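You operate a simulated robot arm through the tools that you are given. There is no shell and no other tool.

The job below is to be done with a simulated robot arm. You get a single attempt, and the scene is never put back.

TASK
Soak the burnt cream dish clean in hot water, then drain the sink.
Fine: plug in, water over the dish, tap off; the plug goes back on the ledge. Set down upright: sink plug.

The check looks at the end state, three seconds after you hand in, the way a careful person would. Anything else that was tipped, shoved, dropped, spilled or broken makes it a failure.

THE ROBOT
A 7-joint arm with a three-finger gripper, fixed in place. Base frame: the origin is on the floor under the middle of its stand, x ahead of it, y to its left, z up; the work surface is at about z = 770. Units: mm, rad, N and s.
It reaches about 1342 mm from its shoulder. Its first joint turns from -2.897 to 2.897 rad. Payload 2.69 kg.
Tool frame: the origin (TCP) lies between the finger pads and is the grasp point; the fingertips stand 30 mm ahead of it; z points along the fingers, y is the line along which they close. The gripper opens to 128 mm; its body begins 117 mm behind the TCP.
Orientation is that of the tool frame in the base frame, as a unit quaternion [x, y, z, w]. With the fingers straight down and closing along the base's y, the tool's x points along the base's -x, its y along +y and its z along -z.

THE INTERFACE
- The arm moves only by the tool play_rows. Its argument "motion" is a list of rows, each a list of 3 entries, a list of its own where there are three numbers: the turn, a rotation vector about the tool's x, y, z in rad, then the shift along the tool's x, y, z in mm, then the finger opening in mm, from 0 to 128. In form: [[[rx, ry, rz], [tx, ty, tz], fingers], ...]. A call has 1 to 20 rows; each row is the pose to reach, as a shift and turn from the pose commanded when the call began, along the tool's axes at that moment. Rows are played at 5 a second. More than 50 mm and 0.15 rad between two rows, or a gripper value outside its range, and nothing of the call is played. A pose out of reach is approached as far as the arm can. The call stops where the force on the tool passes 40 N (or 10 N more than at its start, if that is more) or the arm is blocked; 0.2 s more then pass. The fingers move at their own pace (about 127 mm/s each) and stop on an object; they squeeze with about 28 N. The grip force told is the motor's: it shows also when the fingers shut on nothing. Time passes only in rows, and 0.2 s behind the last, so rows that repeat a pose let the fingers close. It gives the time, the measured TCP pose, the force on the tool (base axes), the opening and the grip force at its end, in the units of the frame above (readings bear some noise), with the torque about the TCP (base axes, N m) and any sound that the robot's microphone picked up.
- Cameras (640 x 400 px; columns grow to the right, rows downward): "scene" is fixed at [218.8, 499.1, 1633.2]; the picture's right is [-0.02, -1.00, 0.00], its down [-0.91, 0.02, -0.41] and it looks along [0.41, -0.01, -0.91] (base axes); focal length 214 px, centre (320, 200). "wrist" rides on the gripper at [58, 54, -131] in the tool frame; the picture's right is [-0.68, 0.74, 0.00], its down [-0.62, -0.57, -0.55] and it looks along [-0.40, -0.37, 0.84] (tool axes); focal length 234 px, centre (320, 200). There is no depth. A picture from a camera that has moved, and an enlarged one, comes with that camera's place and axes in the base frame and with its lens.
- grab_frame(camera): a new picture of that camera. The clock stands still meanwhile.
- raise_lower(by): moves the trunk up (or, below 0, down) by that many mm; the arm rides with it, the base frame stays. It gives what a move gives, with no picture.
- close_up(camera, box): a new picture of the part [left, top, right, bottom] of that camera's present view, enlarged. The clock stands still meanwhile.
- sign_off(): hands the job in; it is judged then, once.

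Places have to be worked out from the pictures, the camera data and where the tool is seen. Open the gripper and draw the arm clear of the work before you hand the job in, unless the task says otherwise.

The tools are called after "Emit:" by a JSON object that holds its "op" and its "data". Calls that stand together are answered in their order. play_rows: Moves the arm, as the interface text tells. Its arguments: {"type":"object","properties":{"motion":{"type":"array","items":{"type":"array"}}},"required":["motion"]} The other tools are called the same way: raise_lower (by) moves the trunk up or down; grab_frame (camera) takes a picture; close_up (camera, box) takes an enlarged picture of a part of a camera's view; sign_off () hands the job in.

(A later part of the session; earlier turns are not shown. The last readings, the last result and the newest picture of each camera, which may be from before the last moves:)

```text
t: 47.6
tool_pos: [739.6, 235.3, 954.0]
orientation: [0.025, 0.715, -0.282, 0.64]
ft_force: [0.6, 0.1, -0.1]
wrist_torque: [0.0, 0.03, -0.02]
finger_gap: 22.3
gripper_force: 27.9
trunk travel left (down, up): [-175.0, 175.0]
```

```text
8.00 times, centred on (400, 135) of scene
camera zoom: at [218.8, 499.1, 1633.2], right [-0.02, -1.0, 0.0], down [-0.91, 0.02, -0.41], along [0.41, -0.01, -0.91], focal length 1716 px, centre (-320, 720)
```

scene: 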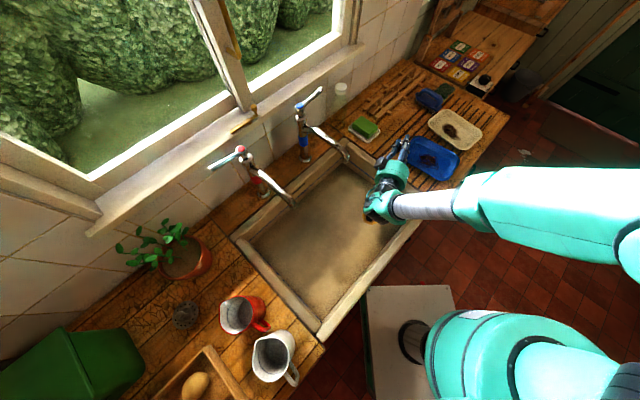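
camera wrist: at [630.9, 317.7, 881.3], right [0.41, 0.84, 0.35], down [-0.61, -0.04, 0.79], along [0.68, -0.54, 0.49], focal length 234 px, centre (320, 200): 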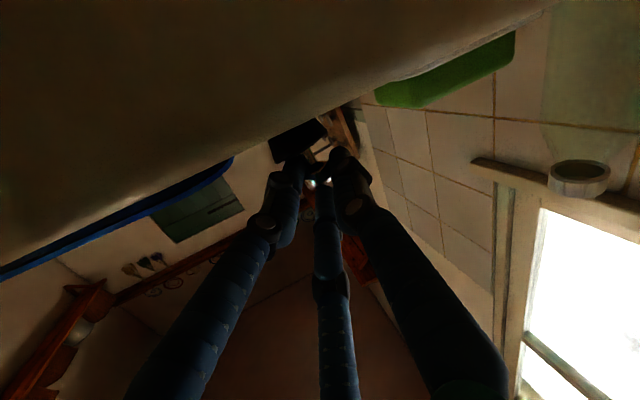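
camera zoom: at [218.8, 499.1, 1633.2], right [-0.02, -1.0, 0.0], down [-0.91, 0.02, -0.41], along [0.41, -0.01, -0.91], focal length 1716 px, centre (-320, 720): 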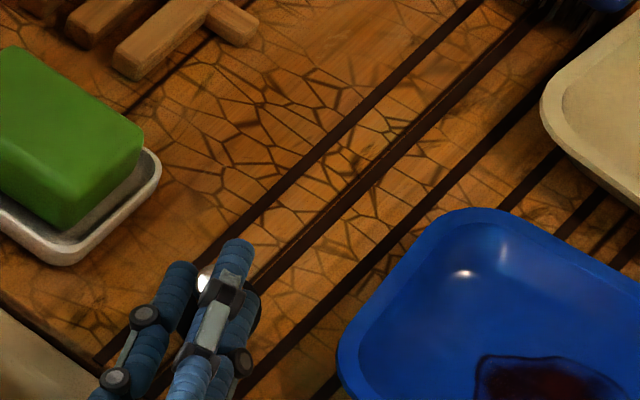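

No contact yet at TCP z=954. I'll continue down in 4 mm steps.

Emit:
{"op": "play_rows", "data": {"motion": [[[0, 0, 0], [3.7, 1.5, 0.1], 5], [[0, 0, 0], [7.4, 3, 0.2], 5], [[0, 0, 0], [7.4, 3, 0.2], 5]]}}

Emit:
{"op": "play_rows", "data": {"motion": [[[0, 0, 0], [2.8, 1.1, 0.1], 5], [[0, 0, 0], [2.8, 1.1, 0.1], 5]]}}

```text
t: 48.4
tool_pos: [737.8, 235.2, 944.9]
orientation: [0.024, 0.715, -0.282, 0.64]
ft_force: [0.3, 1.9, -0.7]
wrist_torque: [0.0, 0.02, 0.0]
finger_gap: 22.3
gripper_force: 28.0
trunk travel left (down, up): [-175.0, 175.0]
```

```text
t: 49.0
tool_pos: [737.9, 236.3, 945.4]
orientation: [0.024, 0.714, -0.281, 0.641]
ft_force: [-2.6, -4.5, 15.9]
wrist_torque: [-0.26, -0.14, -0.1]
finger_gap: 22.0
gripper_force: 28.2
trunk travel left (down, up): [-175.0, 175.0]
```

Contact with the board at TCP z≈945, with the pressure centre nearly under the knob. I'll press slightly to seat it flat, then open the fingers.

Emit:
{"op": "play_rows", "data": {"motion": [[[0, 0, 0], [1.4, 0.6, 0], 5], [[0, 0, 0], [1.4, 0.6, 0], 5]]}}

Emit:
{"op": "close_up", "data": {"camera": "wrist", "box": [230, 80, 370, 200]}}

```text
t: 49.6
tool_pos: [738.6, 235.9, 942.7]
orientation: [0.026, 0.713, -0.281, 0.642]
ft_force: [-2.9, -3.7, 29.7]
wrist_torque: [-0.37, -0.39, -0.09]
finger_gap: 22.2
gripper_force: 28.0
trunk travel left (down, up): [-175.0, 175.0]
```

```text
3.33 times, centred on (300, 140) of wrist
camera zoom: at [631.6, 318.4, 871.1], right [0.41, 0.84, 0.36], down [-0.61, -0.04, 0.79], along [0.68, -0.54, 0.5], focal length 781 px, centre (387, 400)
```

zoom: 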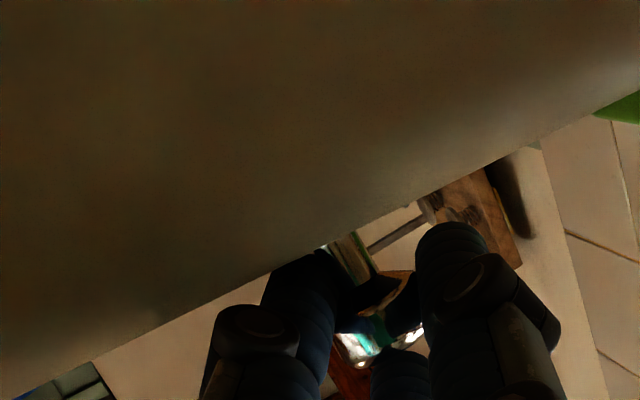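

The pressure centre is right under the knob, so the plug stands flat. I'll open slowly and back straight out along the tool axis.

Emit:
{"op": "play_rows", "data": {"motion": [[[0, 0, 0], [-1.4, -0.6, 0], 5], [[0, 0, 0], [-1.4, -0.6, 0], 26], [[0, 0, 0], [-1.4, -0.6, 0], 34], [[0, 0, 0], [-1.4, -0.6, 0], 46], [[0, 0, 0], [-1.4, -0.6, 0], 50], [[0, 0, 0], [-1.4, -0.6, 0], 50]]}}

Emit:
{"op": "close_up", "data": {"camera": "scene", "box": [370, 110, 430, 160]}}

Emit:
{"op": "close_up", "data": {"camera": "wrist", "box": [230, 80, 370, 200]}}

```text
t: 51.0
tool_pos: [738.7, 234.4, 942.4]
orientation: [0.024, 0.715, -0.281, 0.64]
ft_force: [-0.7, -0.5, -0.5]
wrist_torque: [-0.03, 0.0, 0.0]
finger_gap: 49.8
gripper_force: 0.1
trunk travel left (down, up): [-175.0, 175.0]
```

```text
8.00 times, centred on (400, 135) of scene
camera zoom: at [218.8, 499.1, 1633.2], right [-0.02, -1.0, 0.0], down [-0.91, 0.02, -0.41], along [0.41, -0.01, -0.91], focal length 1716 px, centre (-320, 720)
```

zoom: 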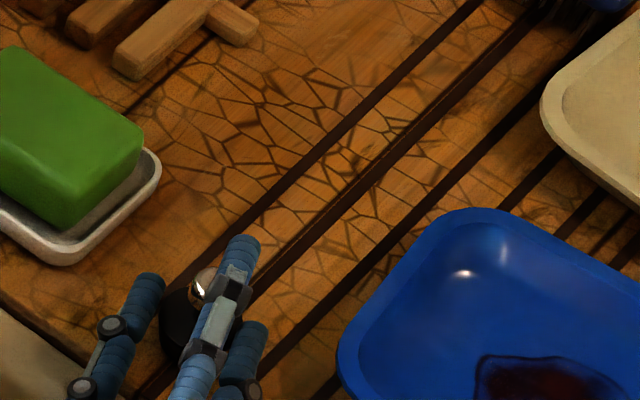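

```text
3.33 times, centred on (300, 140) of wrist
camera zoom: at [631.2, 317.7, 870.0], right [0.41, 0.84, 0.35], down [-0.61, -0.04, 0.79], along [0.68, -0.54, 0.49], focal length 781 px, centre (387, 400)
```

zoom: 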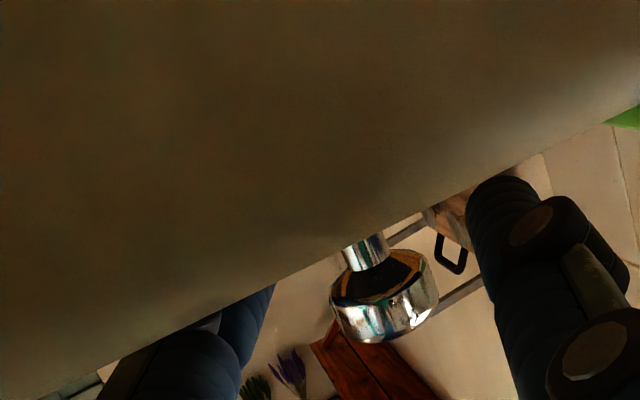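

The plug now stands upright on the board. I'll back the fingers straight out along the tool axis.

Emit:
{"op": "play_rows", "data": {"motion": [[[0, 0, 0], [0, 0, -15], 50], [[0, 0, 0], [0, 0, -35], 50], [[0, 0, 0], [0, 0, -65], 60], [[0, 0, 0], [0, 0, -95], 60], [[0, 0, 0], [0, 0, -95], 60]]}}

Emit:
{"op": "close_up", "data": {"camera": "scene", "box": [370, 110, 430, 160]}}

Emit:
{"op": "grab_frame", "data": {"camera": "wrist"}}

```text
t: 52.2
tool_pos: [652.5, 275.3, 944.3]
orientation: [0.025, 0.714, -0.282, 0.64]
ft_force: [-0.5, -0.5, -0.1]
wrist_torque: [0.01, 0.02, -0.02]
finger_gap: 60.2
gripper_force: 0.0
trunk travel left (down, up): [-175.0, 175.0]
```

```text
8.00 times, centred on (400, 135) of scene
camera zoom: at [218.8, 499.1, 1633.2], right [-0.02, -1.0, 0.0], down [-0.91, 0.02, -0.41], along [0.41, -0.01, -0.91], focal length 1716 px, centre (-320, 720)
```

zoom: 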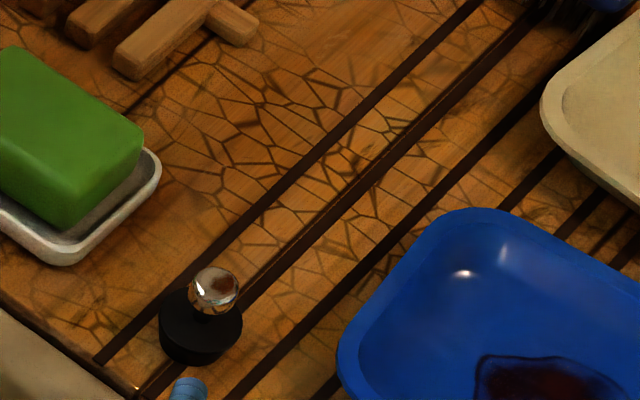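

```text
taken
camera wrist: at [545.4, 358.1, 871.4], right [0.41, 0.84, 0.35], down [-0.61, -0.04, 0.79], along [0.68, -0.54, 0.49], focal length 234 px, centre (320, 200)
```

wrist: 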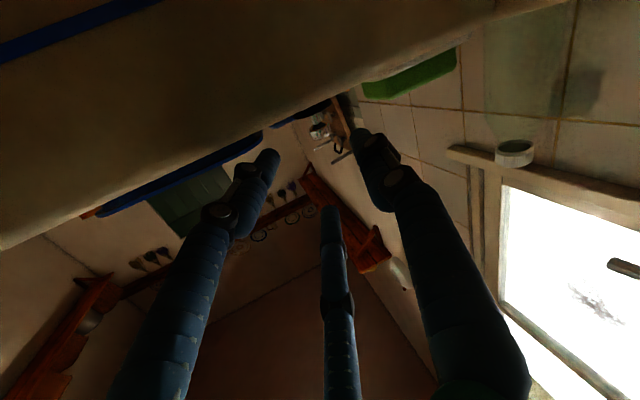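

The plug stands upright on the drainboard. I'll raise the arm, back off toward the robot, and swing the tool back to vertical for a proper grip from above.

Emit:
{"op": "play_rows", "data": {"motion": [[[0, 0, 0], [-19, -7.4, -0.5], 60], [[0, 0, 0], [-37, -14.8, -1], 60], [[0, 0, 0], [-32, -53, -15], 60], [[0, 0, 0], [-27.4, -91.4, -30], 60], [[0, 0, 0], [-27.4, -91.4, -30], 60]]}}

Emit:
{"op": "play_rows", "data": {"motion": [[[-0.052, 0.131, 0], [-8, -3, 0], 60], [[-0.104, 0.261, 0], [-16, -6, 0], 60], [[-0.156, 0.392, 0], [-24, -9, -1], 60], [[-0.208, 0.522, 0], [-32, -13, -1], 60], [[-0.26, 0.653, 0], [-40, -16, -1], 60], [[-0.313, 0.783, 0], [-48, -19, -1], 60], [[-0.365, 0.914, 0], [-56, -22, -1], 60], [[-0.417, 1.044, 0], [-64, -25, -2], 60], [[-0.469, 1.175, 0], [-72, -29, -2], 60], [[-0.521, 1.305, 0], [-80, -32, -2], 60], [[-0.573, 1.436, 0], [-80, -32, -2], 60], [[-0.573, 1.436, 0], [-80, -32, -2], 60]]}}

Emit:
{"op": "grab_frame", "data": {"camera": "wrist"}}

Emit:
{"op": "grab_frame", "data": {"camera": "scene"}}

```text
t: 53.4
tool_pos: [596.3, 221.5, 1005.9]
orientation: [0.025, 0.715, -0.281, 0.64]
ft_force: [-0.3, -0.7, 0.0]
wrist_torque: [0.01, 0.08, 0.05]
finger_gap: 60.2
gripper_force: 0.1
trunk travel left (down, up): [-175.0, 175.0]
```

```text
t: 56.0
tool_pos: [595.9, 220.1, 1090.2]
orientation: [0.034, 0.999, 0.0, 0.001]
ft_force: [0.1, -0.7, 0.0]
wrist_torque: [-0.02, 0.06, 0.05]
finger_gap: 59.9
gripper_force: 0.0
trunk travel left (down, up): [-175.0, 175.0]
```

```text
taken
camera wrist: at [541.0, 278.0, 1220.1], right [0.73, 0.69, 0.0], down [0.58, -0.61, 0.55], along [0.38, -0.4, -0.84], focal length 234 px, centre (320, 200)
```

wrist: 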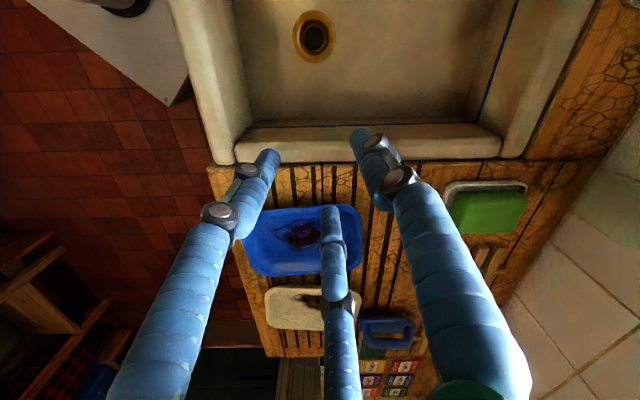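

```text
taken
```

scene: 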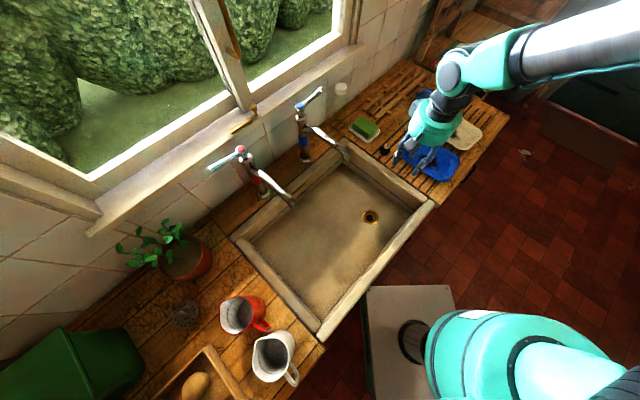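

The tool is vertical again. I'll go above the plug, at about (762, 221), to measure it from directly overhead.

Emit:
{"op": "play_rows", "data": {"motion": [[[0, 0, 0], [-40, 3, 6], 60], [[0, 0, 0], [-80, 6, 12], 60], [[0, 0, 0], [-120, 9, 20], 60], [[0, 0, 0], [-165, 12, 30], 60], [[0, 0, 0], [-165, 12, 30], 60]]}}

Emit:
{"op": "grab_frame", "data": {"camera": "wrist"}}

Emit:
{"op": "close_up", "data": {"camera": "wrist", "box": [260, 80, 380, 180]}}

```text
t: 57.2
tool_pos: [762.1, 220.5, 1060.5]
orientation: [0.034, 0.999, -0.001, 0.0]
ft_force: [0.8, -0.5, -1.0]
wrist_torque: [-0.05, 0.07, -0.02]
finger_gap: 60.1
gripper_force: 0.1
trunk travel left (down, up): [-175.0, 175.0]
```

```text
taken
camera wrist: at [708.0, 279.2, 1188.6], right [0.73, 0.69, 0.0], down [0.58, -0.61, 0.55], along [0.38, -0.4, -0.84], focal length 234 px, centre (320, 200)
```

wrist: 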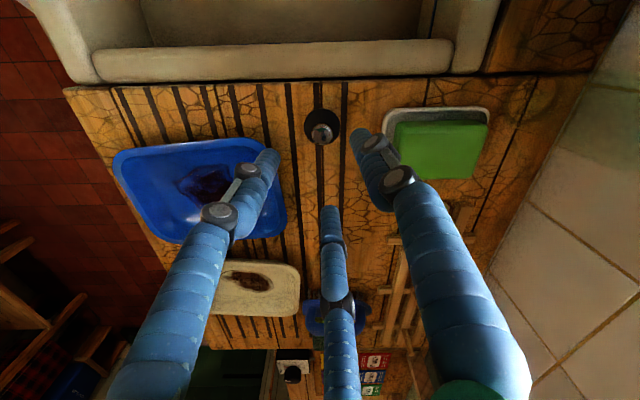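

```text
4.00 times, centred on (320, 130) of wrist
camera zoom: at [708.0, 279.2, 1188.6], right [0.73, 0.69, 0.0], down [0.58, -0.61, 0.55], along [0.38, -0.4, -0.84], focal length 937 px, centre (320, 480)
```

zoom: 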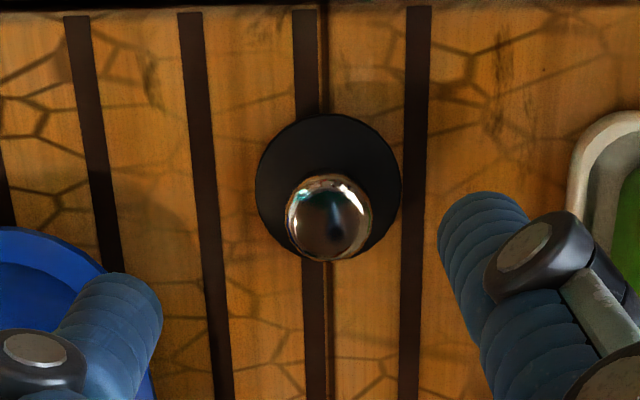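

From overhead the plug axis is at (761.2, 225.7), standing square. I'll centre over it, descend with fingers at 60 mm, and close on the knob.

Emit:
{"op": "play_rows", "data": {"motion": [[[0, 0, 0], [1.2, 5.1, 30], 60], [[0, 0, 0], [1.2, 5.1, 65], 60], [[0, 0, 0], [1.2, 5.1, 92], 60], [[0, 0, 0], [1.2, 5.1, 104], 60], [[0, 0, 0], [1.2, 5.1, 104], 60]]}}

Emit:
{"op": "close_up", "data": {"camera": "wrist", "box": [260, 100, 380, 200]}}

```text
t: 58.4
tool_pos: [760.4, 225.8, 956.7]
orientation: [0.034, 0.999, -0.001, 0.0]
ft_force: [-0.4, 0.2, -0.6]
wrist_torque: [0.01, 0.0, -0.03]
finger_gap: 60.0
gripper_force: 0.0
trunk travel left (down, up): [-175.0, 175.0]
```

```text
4.00 times, centred on (320, 150) of wrist
camera zoom: at [704.9, 283.7, 1086.1], right [0.73, 0.69, 0.0], down [0.57, -0.61, 0.55], along [0.38, -0.4, -0.83], focal length 937 px, centre (320, 400)
```

zoom: 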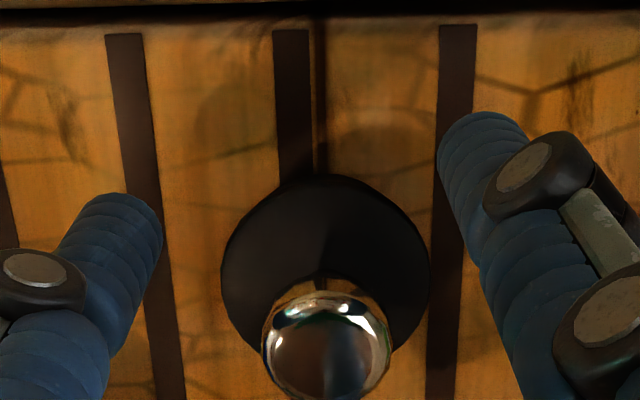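

Knob is centred between the pads with the rubber's top ~9 mm below the tips. I'll drop 4 mm more and close.

Emit:
{"op": "play_rows", "data": {"motion": [[[0, 0, 0], [0, 0, 4], 60], [[0, 0, 0], [0, 0, 4], 40], [[0, 0, 0], [0, 0, 4], 25], [[0, 0, 0], [0, 0, 4], 10], [[0, 0, 0], [0, 0, 4], 5], [[0, 0, 0], [0, 0, 4], 5]]}}

Emit:
{"op": "close_up", "data": {"camera": "wrist", "box": [260, 100, 380, 200]}}

```text
t: 59.8
tool_pos: [759.6, 225.8, 953.3]
orientation: [0.035, 0.999, 0.0, 0.001]
ft_force: [0.5, -0.4, 0.4]
wrist_torque: [0.01, -0.04, 0.0]
finger_gap: 21.5
gripper_force: 28.1
trunk travel left (down, up): [-175.0, 175.0]
```

```text
4.00 times, centred on (320, 150) of wrist
camera zoom: at [704.9, 283.9, 1082.2], right [0.73, 0.69, 0.0], down [0.57, -0.61, 0.55], along [0.38, -0.4, -0.83], focal length 937 px, centre (320, 400)
```

zoom: 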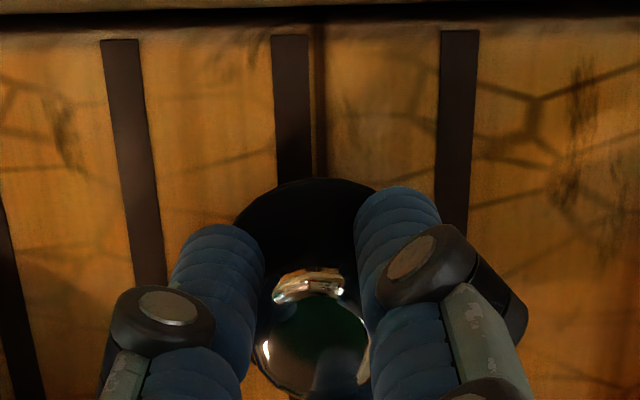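

Solid grip on the knob at 21.5 mm, plug upright. I'll lift, carry it over the drain (ring centre about (524.3, 281.9, 764)), staying clear of the cold spout.

Emit:
{"op": "play_rows", "data": {"motion": [[[0, 0, 0], [0, 0, -15], 5], [[0, 0, 0], [0, 0, -50], 5], [[0, 0, 0], [0, 0, -90], 5], [[0, 0, 0], [40, 6.6, -90], 5], [[0, 0, 0], [80, 13.2, -90], 5], [[0, 0, 0], [120, 19.8, -90], 5], [[0, 0, 0], [160, 26.4, -90], 5], [[0, 0, 0], [200, 33, -90], 5], [[0, 0, 0], [238.7, 39.5, -90], 5], [[0, 0, 0], [238.7, 39.5, -90], 5]]}}

Emit:
{"op": "close_up", "data": {"camera": "wrist", "box": [250, 80, 390, 200]}}

Emit:
{"op": "close_up", "data": {"camera": "scene", "box": [340, 90, 500, 200]}}

```text
t: 62.0
tool_pos: [524.5, 286.4, 1042.9]
orientation: [0.035, 0.999, -0.001, 0.001]
ft_force: [-0.7, 0.1, -0.1]
wrist_torque: [-0.02, -0.09, 0.01]
finger_gap: 21.5
gripper_force: 28.3
trunk travel left (down, up): [-175.0, 175.0]
```

```text
3.33 times, centred on (320, 140) of wrist
camera zoom: at [470.5, 342.8, 1171.9], right [0.73, 0.69, 0.0], down [0.57, -0.61, 0.55], along [0.38, -0.4, -0.83], focal length 781 px, centre (320, 400)
```

zoom: 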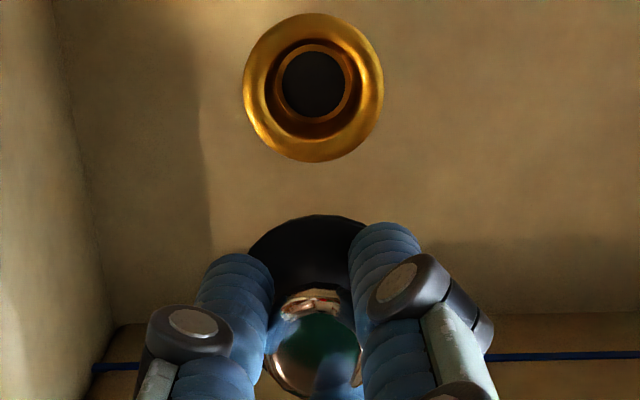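

```text
3.64 times, centred on (420, 145) of scene
camera zoom: at [218.8, 499.1, 1633.2], right [-0.02, -1.0, 0.0], down [-0.91, 0.02, -0.41], along [0.41, -0.01, -0.91], focal length 780 px, centre (-44, 400)
```

zoom: 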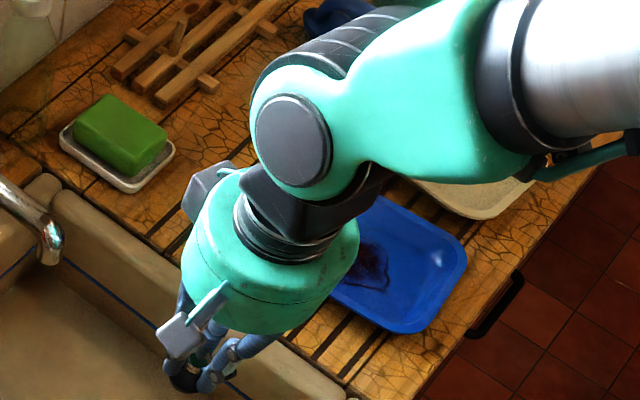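

The ring centre measures (523.6, 281.6), so I need a (−1.2, −3.3) correction. I'll descend to TCP z≈850 with it and re-measure.

Emit:
{"op": "play_rows", "data": {"motion": [[[0, 0, 0], [0.3, -1, 45], 5], [[0, 0, 0], [0.6, -2, 90], 5], [[0, 0, 0], [1, -3.4, 135], 5], [[0, 0, 0], [1, -3.4, 170], 5], [[0, 0, 0], [1, -3.4, 192], 5], [[0, 0, 0], [1, -3.4, 192], 5]]}}

Emit:
{"op": "close_up", "data": {"camera": "wrist", "box": [250, 80, 390, 200]}}

```text
t: 63.4
tool_pos: [523.9, 281.5, 850.9]
orientation: [0.034, 0.999, -0.001, 0.001]
ft_force: [0.0, -0.6, -0.2]
wrist_torque: [-0.01, 0.01, 0.04]
finger_gap: 21.9
gripper_force: 27.7
trunk travel left (down, up): [-175.0, 175.0]
```

```text
3.33 times, centred on (320, 140) of wrist
camera zoom: at [468.4, 340.1, 979.9], right [0.73, 0.69, 0.0], down [0.57, -0.61, 0.55], along [0.38, -0.4, -0.83], focal length 781 px, centre (320, 400)
```

zoom: 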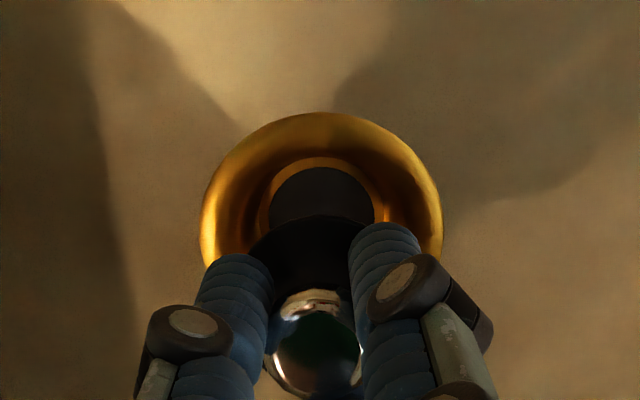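

Aligned: ring (523.6, 281.2) versus plug axis (523, 281.8), within a millimetre. I'll lower it into the drain in small steps.

Emit:
{"op": "play_rows", "data": {"motion": [[[0, 0, 0], [0, 0, 15], 5], [[0, 0, 0], [0, 0, 26], 5], [[0, 0, 0], [0, 0, 32], 5], [[0, 0, 0], [0, 0, 36], 5], [[0, 0, 0], [0, 0, 36], 5]]}}

Emit:
{"op": "close_up", "data": {"camera": "wrist", "box": [250, 80, 390, 200]}}

```text
t: 64.6
tool_pos: [523.3, 279.2, 815.4]
orientation: [0.035, 0.999, -0.001, 0.001]
ft_force: [-0.6, -0.5, -0.6]
wrist_torque: [0.0, -0.02, 0.02]
finger_gap: 22.0
gripper_force: 28.2
trunk travel left (down, up): [-175.0, 175.0]
```

```text
3.33 times, centred on (320, 140) of wrist
camera zoom: at [469.4, 336.5, 944.2], right [0.73, 0.69, 0.0], down [0.57, -0.61, 0.55], along [0.38, -0.4, -0.83], focal length 781 px, centre (320, 400)
```

zoom: 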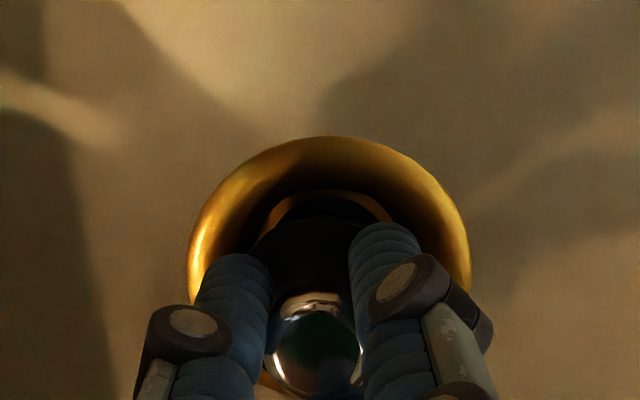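

The arm drifted ~2.5 mm in −y while descending (ring still at (524, 281.4)). I'll correct (+0.6, +2.6) and continue down slowly.

Emit:
{"op": "play_rows", "data": {"motion": [[[0, 0, 0], [-0.4, 2.6, 0], 5], [[0, 0, 0], [-0.4, 2.6, 3], 5], [[0, 0, 0], [-0.4, 2.6, 6], 5], [[0, 0, 0], [-0.4, 2.6, 6], 5]]}}

Emit:
{"op": "close_up", "data": {"camera": "wrist", "box": [250, 80, 390, 200]}}

```text
t: 65.6
tool_pos: [523.1, 280.8, 809.4]
orientation: [0.034, 0.999, -0.001, 0.001]
ft_force: [-0.5, 0.5, -0.1]
wrist_torque: [0.01, 0.02, -0.02]
finger_gap: 21.9
gripper_force: 28.2
trunk travel left (down, up): [-175.0, 175.0]
```

```text
3.33 times, centred on (320, 140) of wrist
camera zoom: at [469.2, 338.9, 938.5], right [0.73, 0.69, 0.0], down [0.57, -0.61, 0.55], along [0.38, -0.4, -0.83], focal length 781 px, centre (320, 400)
```

zoom: 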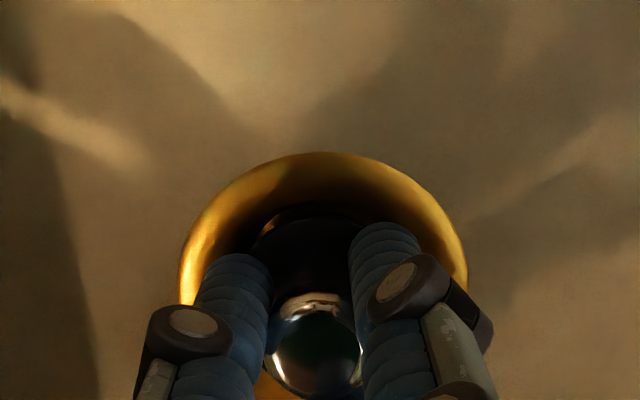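

Centred again and still no contact at 809. Continuing down a few more millimetres.

Emit:
{"op": "play_rows", "data": {"motion": [[[0, 0, 0], [0, 0.5, 2], 5], [[0, 0, 0], [0, 0.5, 4], 5], [[0, 0, 0], [0, 0.5, 4], 5]]}}

Emit:
{"op": "play_rows", "data": {"motion": [[[0, 0, 0], [0, 0, 2], 5], [[0, 0, 0], [0, 0, 4], 5], [[0, 0, 0], [0, 0, 4], 5]]}}

Emit:
{"op": "close_up", "data": {"camera": "wrist", "box": [250, 80, 390, 200]}}

```text
t: 66.4
tool_pos: [525.4, 282.2, 806.9]
orientation: [0.034, 0.999, 0.0, 0.001]
ft_force: [-1.8, -4.6, 22.5]
wrist_torque: [-0.14, 0.28, 0.05]
finger_gap: 21.8
gripper_force: 27.8
trunk travel left (down, up): [-175.0, 175.0]
```

```text
t: 67.2
tool_pos: [525.4, 283.3, 801.8]
orientation: [0.033, 0.999, 0.001, 0.003]
ft_force: [10.1, -2.3, 31.1]
wrist_torque: [0.1, -0.12, -0.03]
finger_gap: 21.6
gripper_force: 27.9
trunk travel left (down, up): [-175.0, 175.0]
```

```text
3.33 times, centred on (320, 140) of wrist
camera zoom: at [470.0, 339.5, 931.5], right [0.73, 0.69, 0.0], down [0.57, -0.61, 0.55], along [0.38, -0.4, -0.83], focal length 781 px, centre (320, 400)
```

zoom: 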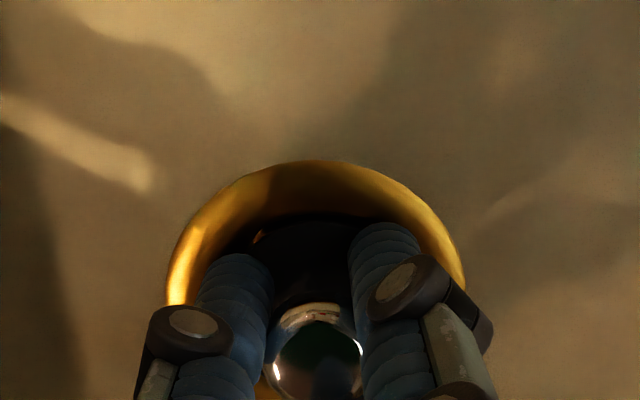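

Contact at ~807, now 31 N at 802 with the pressure on the −x/+y side. I'll ease up 1 mm, shift (+1.5, −1), and press again to even it out.

Emit:
{"op": "play_rows", "data": {"motion": [[[0, 0, 0], [0, 0, -2], 5], [[0, 0, 0], [-1.5, -1, -2], 5], [[0, 0, 0], [-1.5, -1, 0], 5], [[0, 0, 0], [-1.5, -1, 0], 5]]}}

Emit:
{"op": "close_up", "data": {"camera": "wrist", "box": [260, 100, 380, 200]}}

```text
t: 68.2
tool_pos: [524.4, 279.6, 801.6]
orientation: [0.034, 0.999, -0.001, 0.001]
ft_force: [1.6, -3.3, 21.1]
wrist_torque: [0.03, 0.16, 0.06]
finger_gap: 21.6
gripper_force: 28.0
trunk travel left (down, up): [-175.0, 175.0]
```

```text
4.00 times, centred on (320, 150) of wrist
camera zoom: at [469.9, 337.7, 930.6], right [0.73, 0.69, 0.0], down [0.57, -0.61, 0.55], along [0.38, -0.4, -0.84], focal length 937 px, centre (320, 400)
```

zoom: 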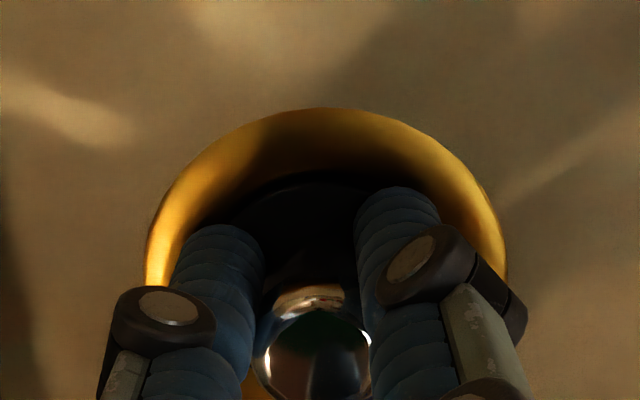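

The plug still looks square in the hand. I'll release it here and look at how it sits.

Emit:
{"op": "play_rows", "data": {"motion": [[[0, 0, 0], [0, 0, -1], 5], [[0, 0, 0], [0, 0, -1], 30], [[0, 0, 0], [0, 0, -1], 50], [[0, 0, 0], [0, 0, -1], 60], [[0, 0, 0], [0, 0, -20], 60], [[0, 0, 0], [0, 0, -50], 60], [[0, 0, 0], [0, 0, -50], 60]]}}

Emit:
{"op": "close_up", "data": {"camera": "wrist", "box": [260, 80, 380, 180]}}

Emit:
{"op": "close_up", "data": {"camera": "scene", "box": [330, 180, 410, 250]}}

```text
t: 69.8
tool_pos: [525.4, 279.5, 851.6]
orientation: [0.035, 0.999, -0.001, 0.0]
ft_force: [0.2, -0.2, 1.1]
wrist_torque: [0.01, -0.03, 0.02]
finger_gap: 60.3
gripper_force: 0.1
trunk travel left (down, up): [-175.0, 175.0]
```

```text
4.00 times, centred on (320, 130) of wrist
camera zoom: at [470.8, 337.2, 980.9], right [0.73, 0.69, 0.0], down [0.57, -0.61, 0.55], along [0.38, -0.4, -0.83], focal length 937 px, centre (320, 480)
```

zoom: 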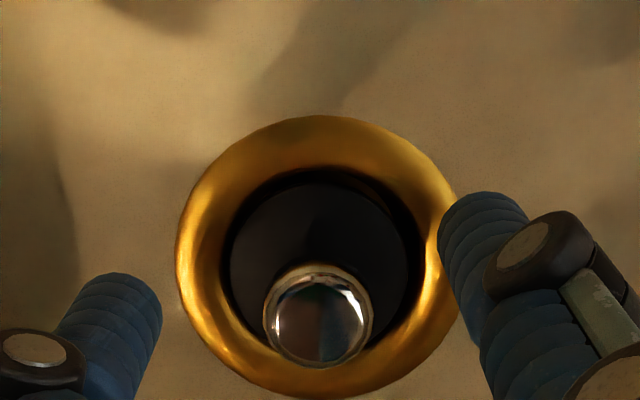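

```text
5.71 times, centred on (370, 215) of scene
camera zoom: at [218.8, 499.1, 1633.2], right [-0.02, -1.0, 0.0], down [-0.91, 0.02, -0.41], along [0.41, -0.01, -0.91], focal length 1226 px, centre (34, 114)
```

zoom: 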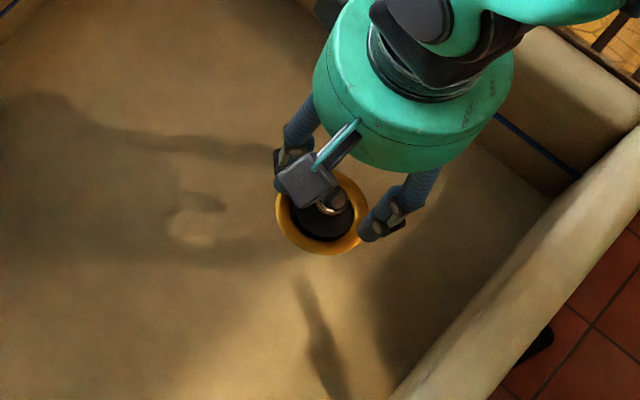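

The plug stands upright in the drain. I'll close the fingers above it and press its knob down gently to make sure it is fully seated.

Emit:
{"op": "play_rows", "data": {"motion": [[[0, 0, 0], [1.4, 2.2, -5], 30], [[0, 0, 0], [1.4, 2.2, -5], 5], [[0, 0, 0], [1.4, 2.2, -5], 0], [[0, 0, 0], [1.4, 2.2, -5], 0], [[0, 0, 0], [1.4, 2.2, 8], 0], [[0, 0, 0], [1.4, 2.2, 16], 0], [[0, 0, 0], [1.4, 2.2, 20], 0], [[0, 0, 0], [1.4, 2.2, 20], 0]]}}

Emit:
{"op": "play_rows", "data": {"motion": [[[0, 0, 0], [0, 0, 3], 0], [[0, 0, 0], [0, 0, 6], 0], [[0, 0, 0], [0, 0, 6], 0]]}}

```text
t: 71.6
tool_pos: [523.6, 282.8, 831.1]
orientation: [0.034, 0.999, -0.001, 0.001]
ft_force: [0.0, -0.3, 0.3]
wrist_torque: [-0.01, 0.0, 0.01]
finger_gap: 2.1
gripper_force: 27.6
trunk travel left (down, up): [-175.0, 175.0]
```

```text
t: 72.4
tool_pos: [524.2, 283.7, 824.6]
orientation: [0.034, 0.999, -0.001, 0.002]
ft_force: [-2.8, -1.4, 19.3]
wrist_torque: [-0.16, 0.02, -0.02]
finger_gap: 2.1
gripper_force: 27.9
trunk travel left (down, up): [-175.0, 175.0]
```

Contact on the knob top at tip height ≈795. I'll press a little more and see whether it moves or just resists.

Emit:
{"op": "play_rows", "data": {"motion": [[[0, 0, 0], [0, 0, 2], 0], [[0, 0, 0], [0, 0, 3], 0], [[0, 0, 0], [0, 0, 3], 0]]}}

Emit:
{"op": "play_rows", "data": {"motion": [[[0, 0, 0], [0, 0, -30], 0], [[0, 0, 0], [0, 0, -70], 0], [[0, 0, 0], [0, 0, -110], 40], [[0, 0, 0], [0, 0, -140], 60], [[0, 0, 0], [0, 0, -140], 60]]}}

Emit:
{"op": "close_up", "data": {"camera": "wrist", "box": [270, 70, 370, 150]}}

```text
t: 72.8
tool_pos: [525.8, 284.4, 825.9]
orientation: [0.034, 0.999, 0.001, 0.003]
ft_force: [-7.9, -3.7, 25.5]
wrist_torque: [-0.26, 0.14, -0.02]
finger_gap: 2.0
gripper_force: 28.1
trunk travel left (down, up): [-175.0, 175.0]
stopped in row 2: the force on the tool passed its limit at 44 N (the readings are from after the stop); the commanded pose is now the measured one
```

```text
t: 74.0
tool_pos: [524.1, 284.2, 964.5]
orientation: [0.034, 0.999, 0.0, 0.001]
ft_force: [-0.4, 0.3, 0.2]
wrist_torque: [0.01, -0.04, -0.03]
finger_gap: 59.9
gripper_force: 0.1
trunk travel left (down, up): [-175.0, 175.0]
```

```text
5.00 times, centred on (320, 110) of wrist
camera zoom: at [469.4, 341.7, 1093.5], right [0.73, 0.69, 0.0], down [0.57, -0.61, 0.55], along [0.38, -0.4, -0.83], focal length 1171 px, centre (320, 650)
```

zoom: 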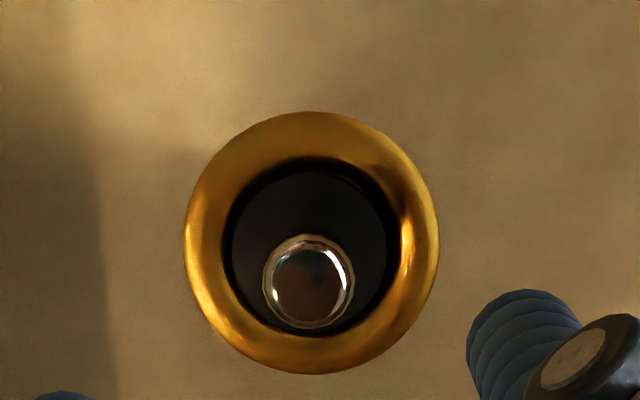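

The plug is seated firmly and upright in the drain (knob top at z≈795, it resisted 44 N without moving). Next the cream dish: I'll rise and move toward it for a good look.

Emit:
{"op": "play_rows", "data": {"motion": [[[0, 0, 0], [0, 0, -45], 90], [[0, 0, 0], [0, 0, -90], 128], [[0, 0, 0], [-30, -30, -125], 128], [[0, 0, 0], [-60, -60, -150], 128], [[0, 0, 0], [-94, -92, -165], 128], [[0, 0, 0], [-127, -124, -165], 128], [[0, 0, 0], [-160, -156, -165], 128], [[0, 0, 0], [-192, -187, -165], 128], [[0, 0, 0], [-224, -218, -165], 128], [[0, 0, 0], [-253, -247, -165], 128], [[0, 0, 0], [-253, -247, -165], 128]]}}

Emit:
{"op": "grab_frame", "data": {"camera": "wrist"}}

Emit:
{"op": "close_up", "data": {"camera": "wrist", "box": [200, 100, 420, 260]}}

Emit:
{"op": "grab_frame", "data": {"camera": "scene"}}

```text
refused: row 3 steps farther than a row can; nothing moved
```

```text
taken
camera wrist: at [469.4, 341.7, 1093.5], right [0.73, 0.69, 0.0], down [0.57, -0.61, 0.55], along [0.38, -0.4, -0.83], focal length 234 px, centre (320, 200)
```

wrist: 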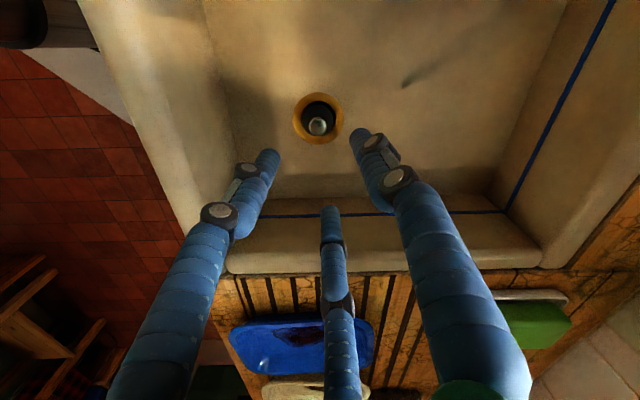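

```text
2.50 times, centred on (310, 180) of wrist
camera zoom: at [469.4, 341.7, 1093.5], right [0.73, 0.69, 0.0], down [0.57, -0.61, 0.55], along [0.38, -0.4, -0.83], focal length 585 px, centre (345, 250)
```

zoom: 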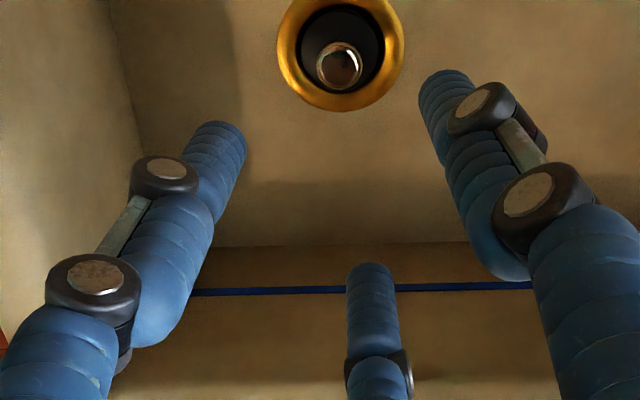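

```text
taken
```

scene: 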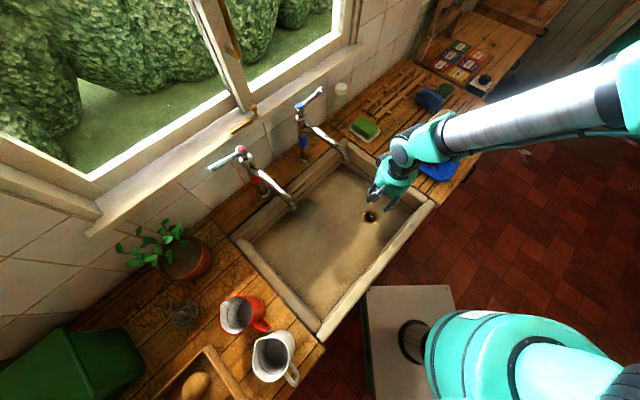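

That call was refused for too large a step (nothing moved); I'll replay it with smaller steps, rising first and then travelling over toward the cream dish.

Emit:
{"op": "play_rows", "data": {"motion": [[[0, 0, 0], [0, 0, -45], 90], [[0, 0, 0], [0, 0, -90], 128], [[0, 0, 0], [-20, -20, -120], 128], [[0, 0, 0], [-45, -44, -145], 128], [[0, 0, 0], [-75, -73, -165], 128], [[0, 0, 0], [-108, -105, -165], 128], [[0, 0, 0], [-141, -138, -165], 128], [[0, 0, 0], [-174, -170, -165], 128], [[0, 0, 0], [-207, -202, -165], 128], [[0, 0, 0], [-235, -230, -165], 128], [[0, 0, 0], [-253, -247, -165], 128], [[0, 0, 0], [-253, -247, -165], 128]]}}

Emit:
{"op": "grab_frame", "data": {"camera": "wrist"}}

Emit:
{"op": "close_up", "data": {"camera": "wrist", "box": [200, 100, 440, 260]}}

Emit:
{"op": "grab_frame", "data": {"camera": "scene"}}

```text
t: 76.6
tool_pos: [761.4, 19.3, 1130.4]
orientation: [0.034, 0.999, 0.0, 0.001]
ft_force: [0.1, -0.9, -0.7]
wrist_torque: [0.0, 0.0, 0.05]
finger_gap: 127.9
gripper_force: 0.1
trunk travel left (down, up): [-175.0, 175.0]
```

```text
taken
camera wrist: at [705.9, 76.8, 1259.6], right [0.73, 0.69, 0.0], down [0.57, -0.61, 0.55], along [0.38, -0.4, -0.83], focal length 234 px, centre (320, 200)
```

wrist: 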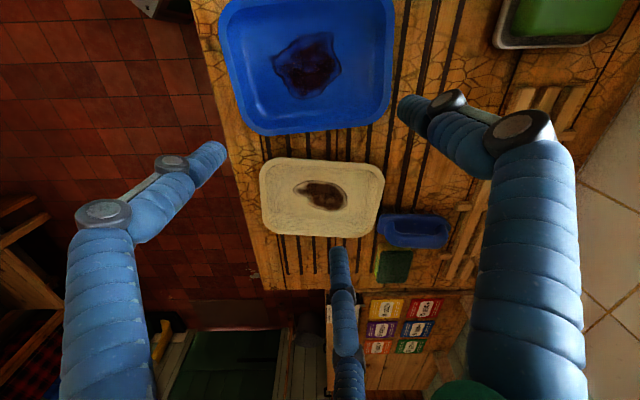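

```text
2.50 times, centred on (320, 180) of wrist
camera zoom: at [705.9, 76.8, 1259.6], right [0.73, 0.69, 0.0], down [0.57, -0.61, 0.55], along [0.38, -0.4, -0.83], focal length 585 px, centre (320, 250)
```

zoom: 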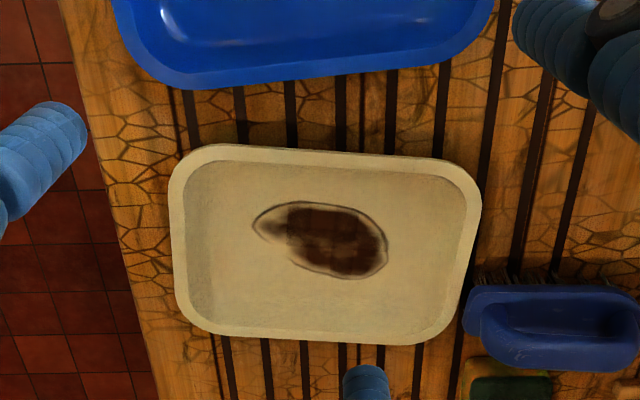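

```text
taken
```

scene: 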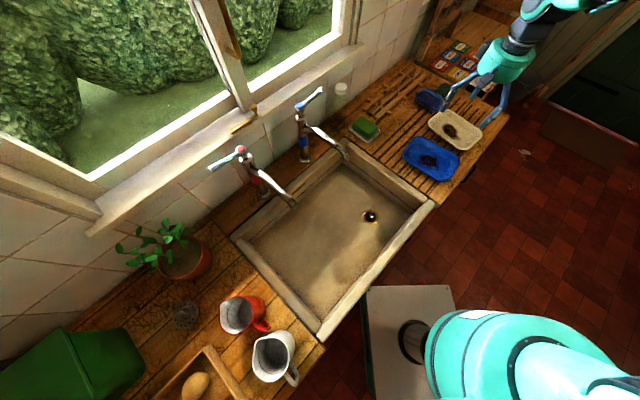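

Both dishes are in clear view. I'll first compare the blue dish against the starting picture with the same crop, to see whether it really moved.

Emit:
{"op": "close_up", "data": {"camera": "scene", "box": [390, 80, 500, 190]}}

Emit:
{"op": "close_up", "data": {"camera": "wrist", "box": [250, 140, 400, 250]}}

```text
3.64 times, centred on (445, 135) of scene
camera zoom: at [218.8, 499.1, 1633.2], right [-0.02, -1.0, 0.0], down [-0.91, 0.02, -0.41], along [0.41, -0.01, -0.91], focal length 780 px, centre (-134, 436)
```

zoom: 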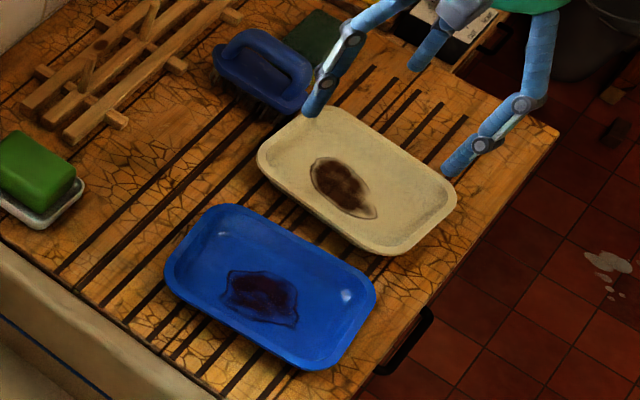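

```text
3.64 times, centred on (325, 195) of wrist
camera zoom: at [705.9, 76.8, 1259.6], right [0.73, 0.69, 0.0], down [0.57, -0.61, 0.55], along [0.38, -0.4, -0.83], focal length 852 px, centre (302, 218)
```

zoom: 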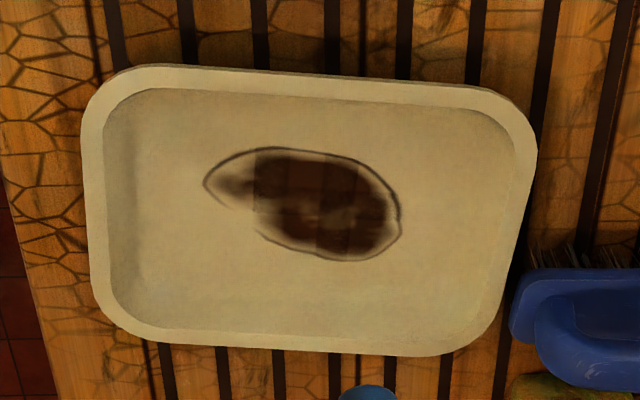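

The blue dish moved only ~2–3 mm. The cream dish measures roughly 197 × 150 mm centred near (854, −79) — too wide to span, so I'll pinch its rim. I need an oblique view to judge its height and wall slope.

Emit:
{"op": "play_rows", "data": {"motion": [[[0.081, -0.088, 0], [4, 3, 18], 100], [[0.161, -0.177, 0], [8, 7, 36], 60], [[0.242, -0.265, 0], [12, 10, 54], 60], [[0.322, -0.354, 0], [16, 13, 72], 60], [[0.403, -0.442, 0], [20, 16, 90], 60], [[0.403, -0.442, 0], [20, 16, 90], 60]]}}

Emit:
{"op": "grab_frame", "data": {"camera": "wrist"}}

Emit:
{"op": "close_up", "data": {"camera": "wrist", "box": [220, 40, 420, 180]}}

```text
t: 78.0
tool_pos: [740.9, 38.1, 1039.4]
orientation: [0.033, 0.955, -0.206, 0.213]
ft_force: [0.5, 1.0, -1.4]
wrist_torque: [-0.02, -0.02, -0.04]
finger_gap: 60.1
gripper_force: 0.0
trunk travel left (down, up): [-175.0, 175.0]
```

```text
taken
camera wrist: at [644.2, 138.1, 1102.0], right [0.72, 0.69, 0.01], down [0.26, -0.28, 0.93], along [0.64, -0.67, -0.38], focal length 234 px, centre (320, 200)
```

wrist: 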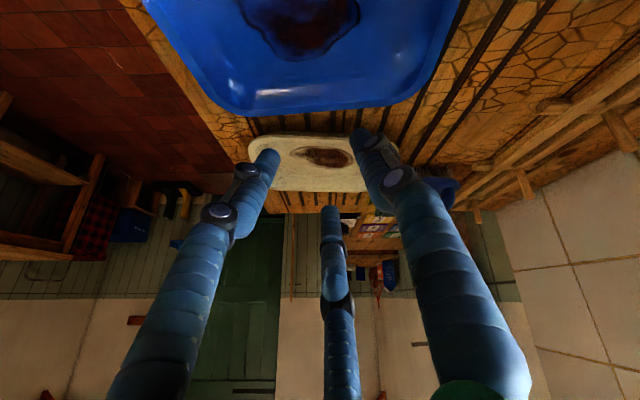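

```text
2.86 times, centred on (320, 110) of wrist
camera zoom: at [644.2, 138.1, 1102.0], right [0.72, 0.69, 0.01], down [0.26, -0.28, 0.93], along [0.64, -0.67, -0.38], focal length 669 px, centre (320, 457)
```

zoom: 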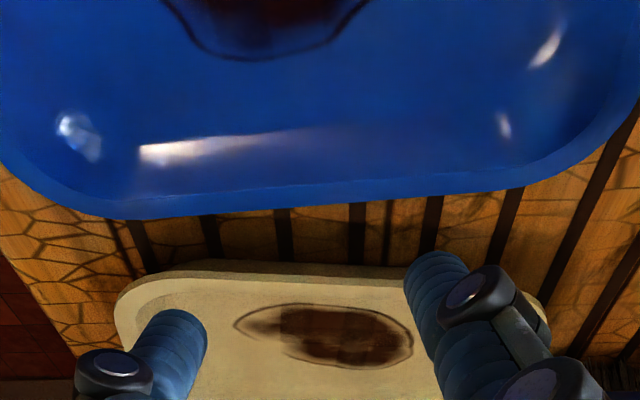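

From two views the dish rim is only ~20 mm above the board (z≈920), with walls flared ~25°. I'll pinch the middle of its far long edge (outer rim near (911, −147, 920)) with the thumb inside and the tool leaning outward along the wall; first to a pre-grasp 80 mm back.

Emit:
{"op": "play_rows", "data": {"motion": [[[-0.086, 0.039, -0.063], [-14.3, -14, 17.6], 60], [[-0.173, 0.078, -0.125], [-28.7, -28, 35.2], 60], [[-0.259, 0.117, -0.188], [-43, -42, 52.8], 60], [[-0.346, 0.157, -0.25], [-57.3, -56, 70.4], 60], [[-0.432, 0.196, -0.313], [-71.6, -70, 88], 60], [[-0.519, 0.235, -0.376], [-86, -84.1, 105.5], 60], [[-0.605, 0.274, -0.438], [-100.3, -98.1, 123.1], 60], [[-0.691, 0.313, -0.501], [-114.6, -112.1, 140.7], 60], [[-0.778, 0.352, -0.563], [-129, -126.2, 158.3], 60], [[-0.864, 0.391, -0.626], [-143.3, -140.2, 175.9], 60], [[-0.951, 0.43, -0.689], [-157.6, -154.2, 193.5], 60], [[-0.951, 0.43, -0.689], [-157.6, -154.2, 193.5], 60]]}}

Emit:
{"op": "grab_frame", "data": {"camera": "wrist"}}

Emit:
{"op": "grab_frame", "data": {"camera": "scene"}}

```text
t: 80.6
tool_pos: [939.0, -179.3, 1005.5]
orientation: [-0.335, 0.919, 0.196, -0.071]
ft_force: [0.4, 0.6, 1.5]
wrist_torque: [0.04, -0.01, -0.02]
finger_gap: 60.1
gripper_force: 0.0
trunk travel left (down, up): [-175.0, 175.0]
```

```text
taken
camera wrist: at [896.2, -220.9, 1145.6], right [0.09, 0.95, 0.3], down [0.95, -0.17, 0.27], along [0.31, 0.26, -0.91], focal length 234 px, centre (320, 200)
```

wrist: 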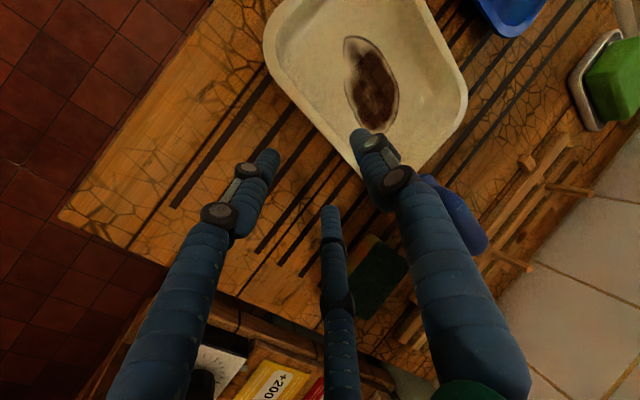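

```text
taken
```

scene: 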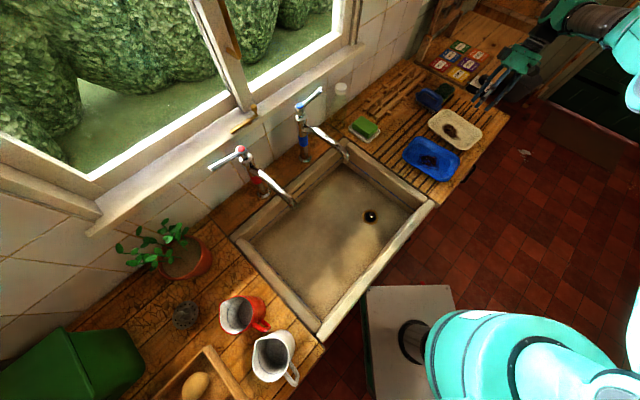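

The far long edge passes right by the thumb. I'll zoom to refine the edge location relative to the fingers.

Emit:
{"op": "close_up", "data": {"camera": "wrist", "box": [240, 60, 420, 220]}}

Emit:
{"op": "close_up", "data": {"camera": "scene", "box": [420, 40, 540, 160]}}

```text
2.50 times, centred on (330, 140) of wrist
camera zoom: at [896.2, -220.9, 1145.6], right [0.09, 0.95, 0.3], down [0.95, -0.17, 0.27], along [0.31, 0.26, -0.91], focal length 585 px, centre (295, 350)
```

zoom: 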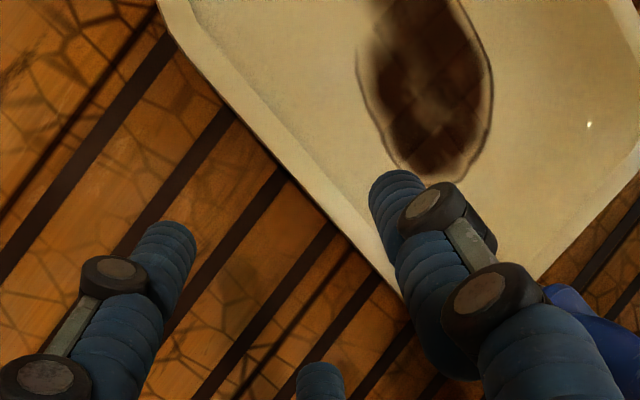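

```text
3.33 times, centred on (480, 100) of scene
camera zoom: at [218.8, 499.1, 1633.2], right [-0.02, -1.0, 0.0], down [-0.91, 0.02, -0.41], along [0.41, -0.01, -0.91], focal length 715 px, centre (-213, 533)
```

zoom: 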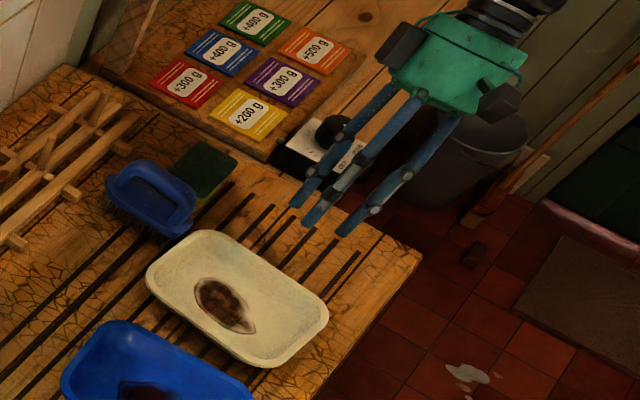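

The far edge line fits to within 1–2 mm of my estimate. I'll advance along the tool axis to 30 mm short with the fingers at 44 mm and check that the rim lies between thumb and fingers.

Emit:
{"op": "play_rows", "data": {"motion": [[[0, 0, 0], [0.3, 0.3, 20], 50], [[0, 0, 0], [0.6, 0.6, 40], 44], [[0, 0, 0], [0.8, 0.8, 55], 44], [[0, 0, 0], [0.8, 0.8, 55], 44]]}}

Emit:
{"op": "close_up", "data": {"camera": "wrist", "box": [240, 80, 420, 220]}}

Emit:
{"op": "close_up", "data": {"camera": "scene", "box": [430, 60, 530, 150]}}

```text
t: 81.6
tool_pos: [922.3, -162.0, 955.9]
orientation: [-0.335, 0.919, 0.197, -0.071]
ft_force: [-0.5, -0.4, -0.4]
wrist_torque: [-0.03, 0.06, 0.01]
finger_gap: 44.2
gripper_force: 0.0
trunk travel left (down, up): [-175.0, 175.0]
```

```text
2.86 times, centred on (330, 150) of wrist
camera zoom: at [880.5, -203.0, 1095.9], right [0.09, 0.95, 0.3], down [0.95, -0.17, 0.27], along [0.31, 0.26, -0.91], focal length 669 px, centre (291, 343)
```

zoom: 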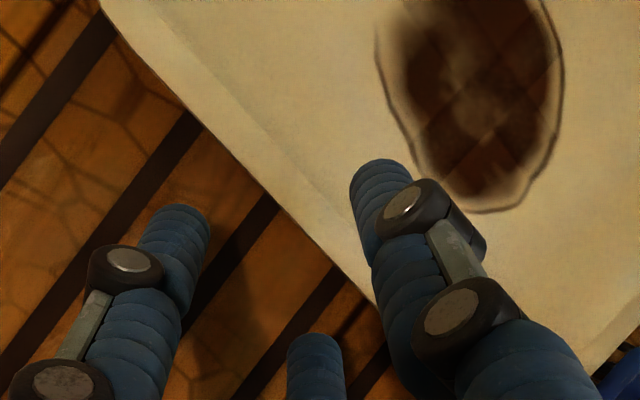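

```text
4.44 times, centred on (480, 105) of scene
camera zoom: at [218.8, 499.1, 1633.2], right [-0.02, -1.0, 0.0], down [-0.91, 0.02, -0.41], along [0.41, -0.01, -0.91], focal length 953 px, centre (-391, 622)
```

zoom: 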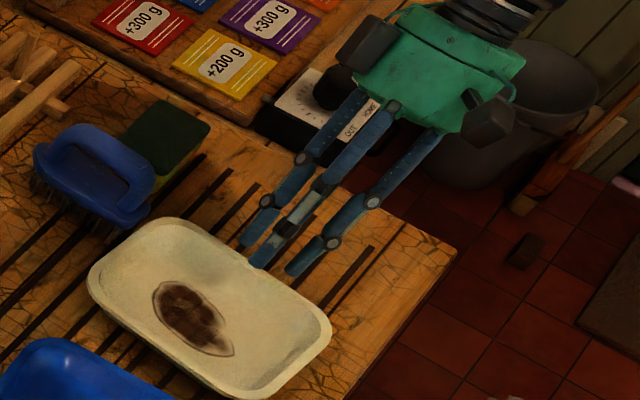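

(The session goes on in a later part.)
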